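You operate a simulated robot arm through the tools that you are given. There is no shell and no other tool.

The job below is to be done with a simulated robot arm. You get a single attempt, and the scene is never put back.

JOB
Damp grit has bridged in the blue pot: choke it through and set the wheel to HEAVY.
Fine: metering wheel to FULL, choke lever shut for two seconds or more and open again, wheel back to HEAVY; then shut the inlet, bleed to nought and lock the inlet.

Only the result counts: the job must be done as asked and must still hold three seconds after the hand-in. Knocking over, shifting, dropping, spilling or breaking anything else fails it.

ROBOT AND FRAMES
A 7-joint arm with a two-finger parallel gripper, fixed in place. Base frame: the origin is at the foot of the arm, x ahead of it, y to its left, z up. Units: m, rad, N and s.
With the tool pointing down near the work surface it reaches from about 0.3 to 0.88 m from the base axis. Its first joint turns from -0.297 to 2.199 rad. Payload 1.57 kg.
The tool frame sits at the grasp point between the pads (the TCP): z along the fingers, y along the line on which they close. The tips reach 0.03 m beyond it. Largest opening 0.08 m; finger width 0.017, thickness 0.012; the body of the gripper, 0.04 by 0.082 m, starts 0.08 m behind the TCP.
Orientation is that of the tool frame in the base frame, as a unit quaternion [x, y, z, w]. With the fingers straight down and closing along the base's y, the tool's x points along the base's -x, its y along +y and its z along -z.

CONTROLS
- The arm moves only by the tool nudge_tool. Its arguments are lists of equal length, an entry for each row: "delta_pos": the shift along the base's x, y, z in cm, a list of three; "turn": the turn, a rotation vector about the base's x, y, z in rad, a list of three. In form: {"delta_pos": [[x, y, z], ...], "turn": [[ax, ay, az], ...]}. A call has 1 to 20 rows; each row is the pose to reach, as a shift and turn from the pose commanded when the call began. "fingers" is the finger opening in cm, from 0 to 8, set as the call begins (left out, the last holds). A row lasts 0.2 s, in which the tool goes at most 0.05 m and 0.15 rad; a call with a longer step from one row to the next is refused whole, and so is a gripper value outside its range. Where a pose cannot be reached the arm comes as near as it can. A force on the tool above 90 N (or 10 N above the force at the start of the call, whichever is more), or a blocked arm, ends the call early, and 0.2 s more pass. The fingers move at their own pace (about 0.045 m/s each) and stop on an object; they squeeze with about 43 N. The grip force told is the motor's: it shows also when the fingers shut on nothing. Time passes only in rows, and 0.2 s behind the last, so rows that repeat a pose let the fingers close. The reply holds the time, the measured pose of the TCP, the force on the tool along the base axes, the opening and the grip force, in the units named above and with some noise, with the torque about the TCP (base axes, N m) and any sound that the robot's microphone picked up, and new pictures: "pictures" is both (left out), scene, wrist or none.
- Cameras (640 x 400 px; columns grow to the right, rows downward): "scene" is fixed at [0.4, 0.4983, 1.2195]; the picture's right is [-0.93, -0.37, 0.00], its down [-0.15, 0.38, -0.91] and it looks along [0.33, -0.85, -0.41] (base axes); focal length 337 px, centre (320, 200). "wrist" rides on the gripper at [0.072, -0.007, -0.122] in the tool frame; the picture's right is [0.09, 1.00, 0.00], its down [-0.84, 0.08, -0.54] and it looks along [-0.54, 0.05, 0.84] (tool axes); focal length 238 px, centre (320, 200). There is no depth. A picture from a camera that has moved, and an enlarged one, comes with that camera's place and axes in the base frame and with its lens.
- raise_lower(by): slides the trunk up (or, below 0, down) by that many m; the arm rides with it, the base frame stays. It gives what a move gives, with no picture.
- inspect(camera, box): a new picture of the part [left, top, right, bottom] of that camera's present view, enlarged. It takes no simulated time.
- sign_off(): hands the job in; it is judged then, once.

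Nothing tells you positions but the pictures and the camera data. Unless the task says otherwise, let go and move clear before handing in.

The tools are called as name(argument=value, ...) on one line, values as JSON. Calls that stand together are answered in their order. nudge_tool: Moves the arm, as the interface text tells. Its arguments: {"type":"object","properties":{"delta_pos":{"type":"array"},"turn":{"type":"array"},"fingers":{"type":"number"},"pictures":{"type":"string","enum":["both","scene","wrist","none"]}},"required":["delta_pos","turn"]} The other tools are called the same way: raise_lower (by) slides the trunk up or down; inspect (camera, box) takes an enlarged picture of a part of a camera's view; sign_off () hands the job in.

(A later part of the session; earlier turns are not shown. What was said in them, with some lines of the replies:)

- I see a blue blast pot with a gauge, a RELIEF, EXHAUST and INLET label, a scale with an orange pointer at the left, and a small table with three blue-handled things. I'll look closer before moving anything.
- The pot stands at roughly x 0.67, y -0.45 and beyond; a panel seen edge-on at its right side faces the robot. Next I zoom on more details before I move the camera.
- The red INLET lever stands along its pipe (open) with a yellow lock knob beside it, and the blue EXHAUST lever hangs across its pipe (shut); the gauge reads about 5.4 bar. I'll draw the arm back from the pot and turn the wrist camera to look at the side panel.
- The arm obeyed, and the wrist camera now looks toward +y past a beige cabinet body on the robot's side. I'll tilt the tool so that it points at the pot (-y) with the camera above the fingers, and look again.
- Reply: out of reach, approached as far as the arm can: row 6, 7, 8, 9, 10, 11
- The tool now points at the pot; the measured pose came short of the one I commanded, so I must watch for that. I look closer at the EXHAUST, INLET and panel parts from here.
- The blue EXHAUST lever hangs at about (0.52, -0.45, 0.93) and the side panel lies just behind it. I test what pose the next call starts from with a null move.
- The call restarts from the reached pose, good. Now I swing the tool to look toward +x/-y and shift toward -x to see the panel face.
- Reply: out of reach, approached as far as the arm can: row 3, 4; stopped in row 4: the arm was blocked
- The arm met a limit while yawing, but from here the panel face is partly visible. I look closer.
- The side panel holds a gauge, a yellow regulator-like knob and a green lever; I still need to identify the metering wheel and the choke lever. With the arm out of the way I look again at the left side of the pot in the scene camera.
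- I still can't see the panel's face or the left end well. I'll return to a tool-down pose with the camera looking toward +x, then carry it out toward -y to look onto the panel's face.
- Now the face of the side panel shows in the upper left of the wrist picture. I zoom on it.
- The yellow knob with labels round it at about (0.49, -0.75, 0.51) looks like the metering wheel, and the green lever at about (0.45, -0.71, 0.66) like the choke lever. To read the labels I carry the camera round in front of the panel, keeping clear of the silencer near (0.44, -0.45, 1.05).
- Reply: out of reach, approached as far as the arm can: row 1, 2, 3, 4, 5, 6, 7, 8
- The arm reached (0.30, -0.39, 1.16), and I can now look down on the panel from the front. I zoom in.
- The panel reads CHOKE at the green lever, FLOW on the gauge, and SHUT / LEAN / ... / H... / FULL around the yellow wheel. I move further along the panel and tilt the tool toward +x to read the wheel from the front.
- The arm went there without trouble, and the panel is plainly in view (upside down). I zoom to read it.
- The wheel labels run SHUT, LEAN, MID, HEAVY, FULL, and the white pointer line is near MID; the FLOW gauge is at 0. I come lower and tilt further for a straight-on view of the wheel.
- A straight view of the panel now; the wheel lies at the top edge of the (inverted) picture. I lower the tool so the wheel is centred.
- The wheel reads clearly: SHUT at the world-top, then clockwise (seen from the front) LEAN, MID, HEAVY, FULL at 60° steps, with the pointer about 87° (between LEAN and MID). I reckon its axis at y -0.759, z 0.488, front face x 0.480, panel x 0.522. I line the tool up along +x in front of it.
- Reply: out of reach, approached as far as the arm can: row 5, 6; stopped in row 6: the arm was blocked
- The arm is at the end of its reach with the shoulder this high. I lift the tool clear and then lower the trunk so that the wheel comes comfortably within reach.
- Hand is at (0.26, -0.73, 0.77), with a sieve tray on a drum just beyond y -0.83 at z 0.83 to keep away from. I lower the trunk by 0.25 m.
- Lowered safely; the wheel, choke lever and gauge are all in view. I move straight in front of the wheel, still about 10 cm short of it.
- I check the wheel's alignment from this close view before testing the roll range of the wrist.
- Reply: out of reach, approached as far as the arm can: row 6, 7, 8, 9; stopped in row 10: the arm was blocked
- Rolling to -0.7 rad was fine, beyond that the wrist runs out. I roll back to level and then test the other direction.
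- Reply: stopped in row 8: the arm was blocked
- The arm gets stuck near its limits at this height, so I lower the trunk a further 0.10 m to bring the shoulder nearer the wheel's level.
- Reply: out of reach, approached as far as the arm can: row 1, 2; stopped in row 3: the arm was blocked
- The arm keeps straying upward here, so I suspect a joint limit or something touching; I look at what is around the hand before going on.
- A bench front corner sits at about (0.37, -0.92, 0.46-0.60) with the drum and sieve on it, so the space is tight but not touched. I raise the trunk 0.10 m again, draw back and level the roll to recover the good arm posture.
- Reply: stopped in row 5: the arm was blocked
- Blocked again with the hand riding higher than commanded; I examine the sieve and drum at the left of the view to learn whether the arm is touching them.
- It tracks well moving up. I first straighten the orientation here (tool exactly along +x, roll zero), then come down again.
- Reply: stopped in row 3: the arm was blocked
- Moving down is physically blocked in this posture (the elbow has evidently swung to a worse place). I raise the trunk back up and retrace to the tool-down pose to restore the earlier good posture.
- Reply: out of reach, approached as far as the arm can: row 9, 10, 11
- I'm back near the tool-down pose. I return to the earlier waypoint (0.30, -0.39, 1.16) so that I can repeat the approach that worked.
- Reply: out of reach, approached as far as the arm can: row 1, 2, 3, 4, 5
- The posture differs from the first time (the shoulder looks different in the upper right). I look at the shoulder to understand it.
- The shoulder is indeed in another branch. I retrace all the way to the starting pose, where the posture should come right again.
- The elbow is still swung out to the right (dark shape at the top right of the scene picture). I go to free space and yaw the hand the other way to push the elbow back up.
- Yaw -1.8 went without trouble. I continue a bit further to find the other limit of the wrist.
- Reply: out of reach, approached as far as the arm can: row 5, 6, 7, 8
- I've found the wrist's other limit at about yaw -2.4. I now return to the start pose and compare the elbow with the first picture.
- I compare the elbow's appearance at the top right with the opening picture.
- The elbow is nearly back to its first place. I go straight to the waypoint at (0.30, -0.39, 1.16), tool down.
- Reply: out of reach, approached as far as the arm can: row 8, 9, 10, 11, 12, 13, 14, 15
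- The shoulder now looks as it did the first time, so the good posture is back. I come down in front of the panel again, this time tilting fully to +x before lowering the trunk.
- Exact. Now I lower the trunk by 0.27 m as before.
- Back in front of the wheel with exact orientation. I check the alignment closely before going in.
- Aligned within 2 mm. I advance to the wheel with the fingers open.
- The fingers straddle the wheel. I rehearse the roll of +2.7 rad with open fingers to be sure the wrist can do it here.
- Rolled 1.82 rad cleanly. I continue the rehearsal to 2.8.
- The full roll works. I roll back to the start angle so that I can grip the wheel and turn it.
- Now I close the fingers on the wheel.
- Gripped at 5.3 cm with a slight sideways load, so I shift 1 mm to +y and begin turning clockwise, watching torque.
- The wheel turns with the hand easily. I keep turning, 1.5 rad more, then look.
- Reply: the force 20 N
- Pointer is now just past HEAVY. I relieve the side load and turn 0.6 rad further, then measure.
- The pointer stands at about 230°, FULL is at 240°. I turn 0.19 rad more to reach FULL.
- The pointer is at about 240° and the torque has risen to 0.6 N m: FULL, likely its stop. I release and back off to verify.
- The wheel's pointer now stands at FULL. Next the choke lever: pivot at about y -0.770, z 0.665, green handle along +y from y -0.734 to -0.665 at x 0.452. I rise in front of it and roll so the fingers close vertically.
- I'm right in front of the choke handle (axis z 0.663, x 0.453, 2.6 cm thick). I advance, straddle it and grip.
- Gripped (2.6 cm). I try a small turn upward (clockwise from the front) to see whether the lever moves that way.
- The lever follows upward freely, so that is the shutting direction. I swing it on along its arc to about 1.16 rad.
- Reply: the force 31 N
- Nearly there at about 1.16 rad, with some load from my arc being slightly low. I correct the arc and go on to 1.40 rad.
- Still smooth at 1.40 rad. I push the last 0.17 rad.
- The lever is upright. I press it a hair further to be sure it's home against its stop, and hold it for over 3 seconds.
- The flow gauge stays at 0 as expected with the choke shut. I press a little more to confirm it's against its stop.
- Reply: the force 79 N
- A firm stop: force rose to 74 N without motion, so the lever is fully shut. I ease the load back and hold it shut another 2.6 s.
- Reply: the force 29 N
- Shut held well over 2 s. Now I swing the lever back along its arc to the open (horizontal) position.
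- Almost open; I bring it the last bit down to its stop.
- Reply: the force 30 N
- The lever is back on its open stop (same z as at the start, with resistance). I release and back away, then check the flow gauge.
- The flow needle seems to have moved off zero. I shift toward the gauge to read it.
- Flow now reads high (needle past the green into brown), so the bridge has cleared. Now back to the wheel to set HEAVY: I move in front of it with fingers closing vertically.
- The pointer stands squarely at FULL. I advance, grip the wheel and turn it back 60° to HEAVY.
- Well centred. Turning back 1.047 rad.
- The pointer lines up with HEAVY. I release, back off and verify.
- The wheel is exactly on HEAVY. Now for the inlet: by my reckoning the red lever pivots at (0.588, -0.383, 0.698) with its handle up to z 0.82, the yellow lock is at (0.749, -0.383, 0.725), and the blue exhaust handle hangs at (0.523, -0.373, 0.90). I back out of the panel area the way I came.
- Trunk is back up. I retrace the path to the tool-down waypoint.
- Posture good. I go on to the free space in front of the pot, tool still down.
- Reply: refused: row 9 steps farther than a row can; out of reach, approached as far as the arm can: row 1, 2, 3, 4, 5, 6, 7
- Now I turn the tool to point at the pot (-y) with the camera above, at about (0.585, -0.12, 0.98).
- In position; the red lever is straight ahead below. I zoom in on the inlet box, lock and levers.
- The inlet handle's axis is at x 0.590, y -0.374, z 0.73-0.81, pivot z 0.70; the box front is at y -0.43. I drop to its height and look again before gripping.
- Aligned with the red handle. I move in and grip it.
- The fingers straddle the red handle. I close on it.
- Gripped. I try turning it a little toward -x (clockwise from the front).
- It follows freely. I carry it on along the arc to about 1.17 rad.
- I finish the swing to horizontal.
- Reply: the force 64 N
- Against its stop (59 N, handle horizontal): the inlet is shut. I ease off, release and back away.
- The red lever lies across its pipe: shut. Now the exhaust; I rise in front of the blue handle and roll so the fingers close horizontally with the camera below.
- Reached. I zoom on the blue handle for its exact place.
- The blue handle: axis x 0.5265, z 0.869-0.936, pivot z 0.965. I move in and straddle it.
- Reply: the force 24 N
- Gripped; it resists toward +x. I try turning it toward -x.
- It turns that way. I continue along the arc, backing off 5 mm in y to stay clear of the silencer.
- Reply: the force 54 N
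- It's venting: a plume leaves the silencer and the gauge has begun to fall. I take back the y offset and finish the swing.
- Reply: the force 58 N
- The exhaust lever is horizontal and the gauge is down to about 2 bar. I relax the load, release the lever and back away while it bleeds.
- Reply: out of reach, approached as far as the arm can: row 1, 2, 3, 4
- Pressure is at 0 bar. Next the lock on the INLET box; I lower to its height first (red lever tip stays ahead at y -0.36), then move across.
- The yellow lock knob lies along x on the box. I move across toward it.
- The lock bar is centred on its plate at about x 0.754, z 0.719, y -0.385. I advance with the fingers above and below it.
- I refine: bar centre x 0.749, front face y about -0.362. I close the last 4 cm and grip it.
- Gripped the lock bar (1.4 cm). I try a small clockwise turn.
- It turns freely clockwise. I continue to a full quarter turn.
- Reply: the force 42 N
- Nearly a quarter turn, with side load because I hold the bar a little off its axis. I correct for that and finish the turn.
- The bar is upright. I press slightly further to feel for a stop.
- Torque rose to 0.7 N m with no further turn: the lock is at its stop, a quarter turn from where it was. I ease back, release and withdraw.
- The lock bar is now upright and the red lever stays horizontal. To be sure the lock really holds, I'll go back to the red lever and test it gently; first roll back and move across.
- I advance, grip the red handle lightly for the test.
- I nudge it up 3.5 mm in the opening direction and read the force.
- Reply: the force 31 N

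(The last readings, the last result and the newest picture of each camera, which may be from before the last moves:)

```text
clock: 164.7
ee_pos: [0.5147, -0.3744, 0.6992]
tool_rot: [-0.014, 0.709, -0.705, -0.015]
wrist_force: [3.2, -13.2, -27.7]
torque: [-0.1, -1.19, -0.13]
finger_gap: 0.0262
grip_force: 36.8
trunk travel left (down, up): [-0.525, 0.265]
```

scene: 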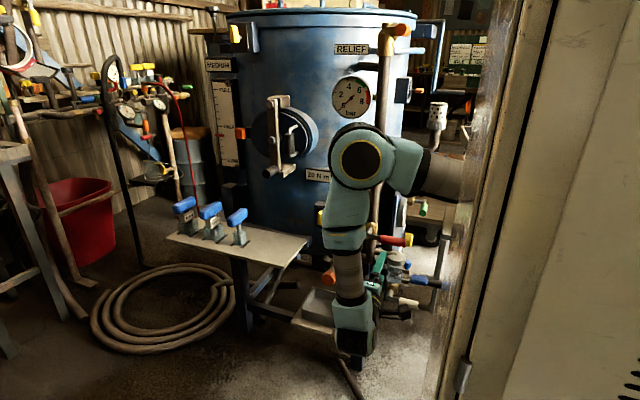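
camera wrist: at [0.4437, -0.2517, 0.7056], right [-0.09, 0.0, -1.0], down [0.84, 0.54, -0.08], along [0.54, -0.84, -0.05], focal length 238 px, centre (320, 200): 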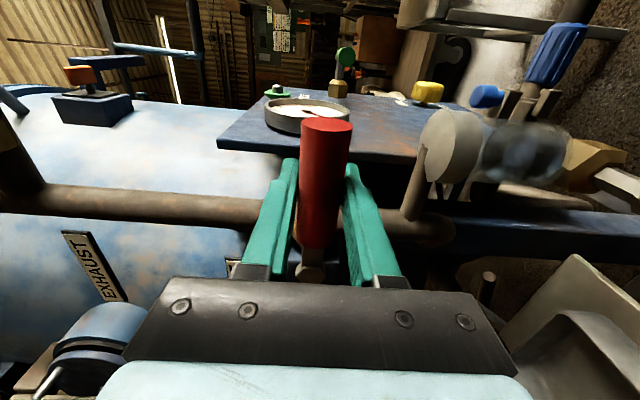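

The lever didn't budge under 28 N plus 1.2 N m (it moved under less before), so the lock holds. I undo the nudge, release and withdraw clear.

nudge_tool(delta_pos=[[0, 0, -0.2], [0, 0, -0.3], [0, 0, -0.3]], turn=[[0, -0.02, 0], [0, -0.04, 0], [0, -0.04, 0]], pictures="none")

nudge_tool(delta_pos=[[0, 0, 0], [0, 0, 0], [0, 0, 0], [0, 0, 0], [0, 4, 0], [0, 8, 0], [0, 12, 0], [0, 16, 1], [0, 18, 4], [0, 19, 8], [0, 20, 12], [0, 21, 16], [0, 22, 20]], turn=[[0, 0, 0], [0, 0, 0], [0, 0, 0], [0, 0, 0], [0, 0, 0], [0, 0, 0], [0, 0, 0], [0, 0, 0], [0, 0, 0], [0, 0, 0], [0, 0, 0], [0, 0, 0], [0, 0, 0]], fingers=6)

inspect(camera="scene", box=[290, 60, 450, 160])

inspect(camera="scene", box=[290, 180, 450, 280])

inspect(camera="wrist", box=[0, 0, 640, 400])

```text
clock: 165.5
ee_pos: [0.5151, -0.3739, 0.6982]
tool_rot: [0.0, 0.708, -0.707, 0.0]
wrist_force: [2.7, -10.5, -13.3]
torque: [-0.06, 0.52, 0.29]
finger_gap: 0.0257
grip_force: 36.7
trunk travel left (down, up): [-0.525, 0.265]
```

```text
clock: 168.3
ee_pos: [0.5151, -0.1533, 0.9006]
tool_rot: [0.0, -0.707, 0.707, 0.0]
wrist_force: [0.7, -0.5, 0.1]
torque: [0.01, -0.03, -0.01]
finger_gap: 0.0601
grip_force: 0.1
trunk travel left (down, up): [-0.525, 0.265]
camera wrist: at [0.4437, -0.0304, 0.9064], right [-0.09, 0.0, -1.0], down [0.84, 0.54, -0.08], along [0.54, -0.84, -0.05], focal length 238 px, centre (320, 200)
```

scene: 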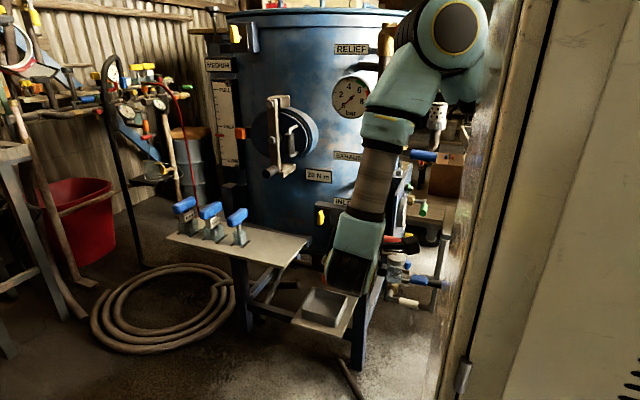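
wrist: 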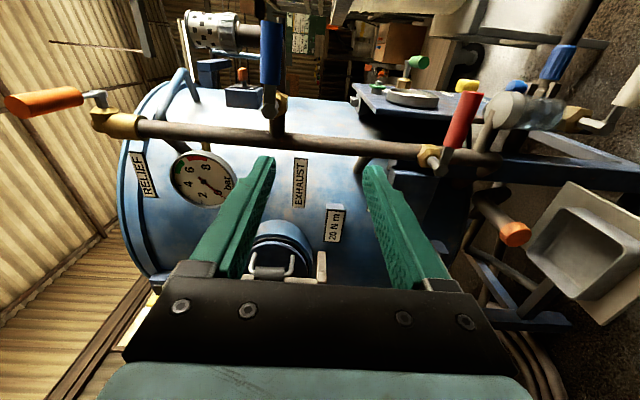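

```text
4.00 times, centred on (370, 110) of scene
camera zoom: at [0.4, 0.4983, 1.2195], right [-0.93, -0.37, 0.0], down [-0.15, 0.38, -0.91], along [0.33, -0.85, -0.41], focal length 1348 px, centre (120, 560)
```

zoom: 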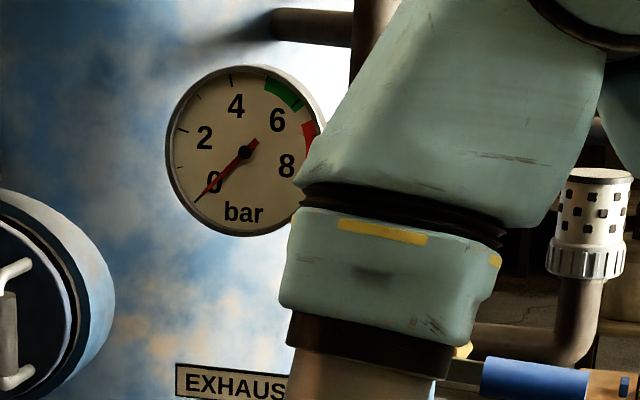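

```text
4.00 times, centred on (370, 230) of scene
camera zoom: at [0.4, 0.4983, 1.2195], right [-0.93, -0.37, 0.0], down [-0.15, 0.38, -0.91], along [0.33, -0.85, -0.41], focal length 1348 px, centre (120, 80)
```

zoom: 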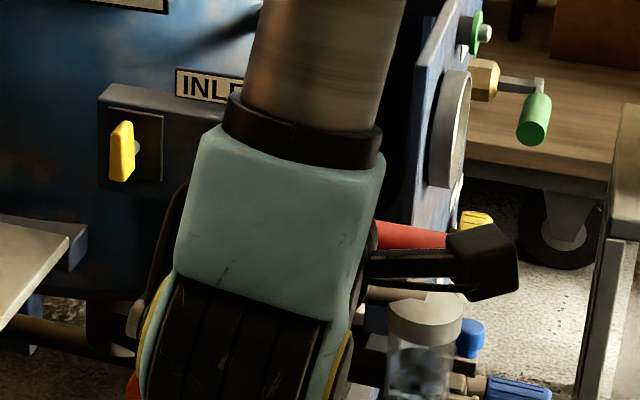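

```text
1.00 times, centred on (320, 200) of wrist (not enlarged: the box is as wide or as high as the picture)
camera zoom: at [0.4437, -0.0304, 0.9064], right [-0.09, 0.0, -1.0], down [0.84, 0.54, -0.08], along [0.54, -0.84, -0.05], focal length 238 px, centre (320, 200)
```

zoom: 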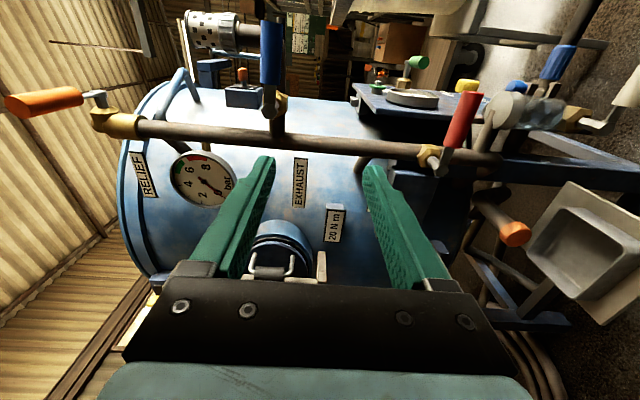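

Everything stands as asked: flow choked through, wheel at HEAVY, choke open, inlet shut and locked, gauge at 0 bar, and the hand is clear. I hand the job in.

sign_off()

```text
The job is handed in.
```

The bridged grit has been choked through, the metering wheel is on HEAVY, and the inlet is shut and locked. I've handed the job in; it hasn't reported a result back.

- **Wheel to FULL:** it was standing between LEAN and MID. I turned it round to FULL and checked the pointer against the label.
- **Choke:** I held the lever shut against its stop for about 7 seconds, then opened it fully again. The FLOW gauge had read 0. With the wheel at FULL and the choke open again, it read past the green zone, so the grit is running.
- **Wheel to HEAVY:** I turned it back 60° and checked the pointer against the HEAVY mark.
- **Inlet:** I swung the red lever across its pipe to its stop.
- **Bleed:** I opened the blue EXHAUST lever and the gauge fell from about 5.4 bar to 0. I left the exhaust open.
- **Lock:** I turned the yellow knob a quarter turn to its stop. I then tried to move the red lever with more force than it took to turn before, and it did not move.

I saw nothing shifted or knocked over. The arm was stopped a few times near the limits of its reach while I was finding a way to the wheel. I checked the nearby sieve afterwards and it had not moved.
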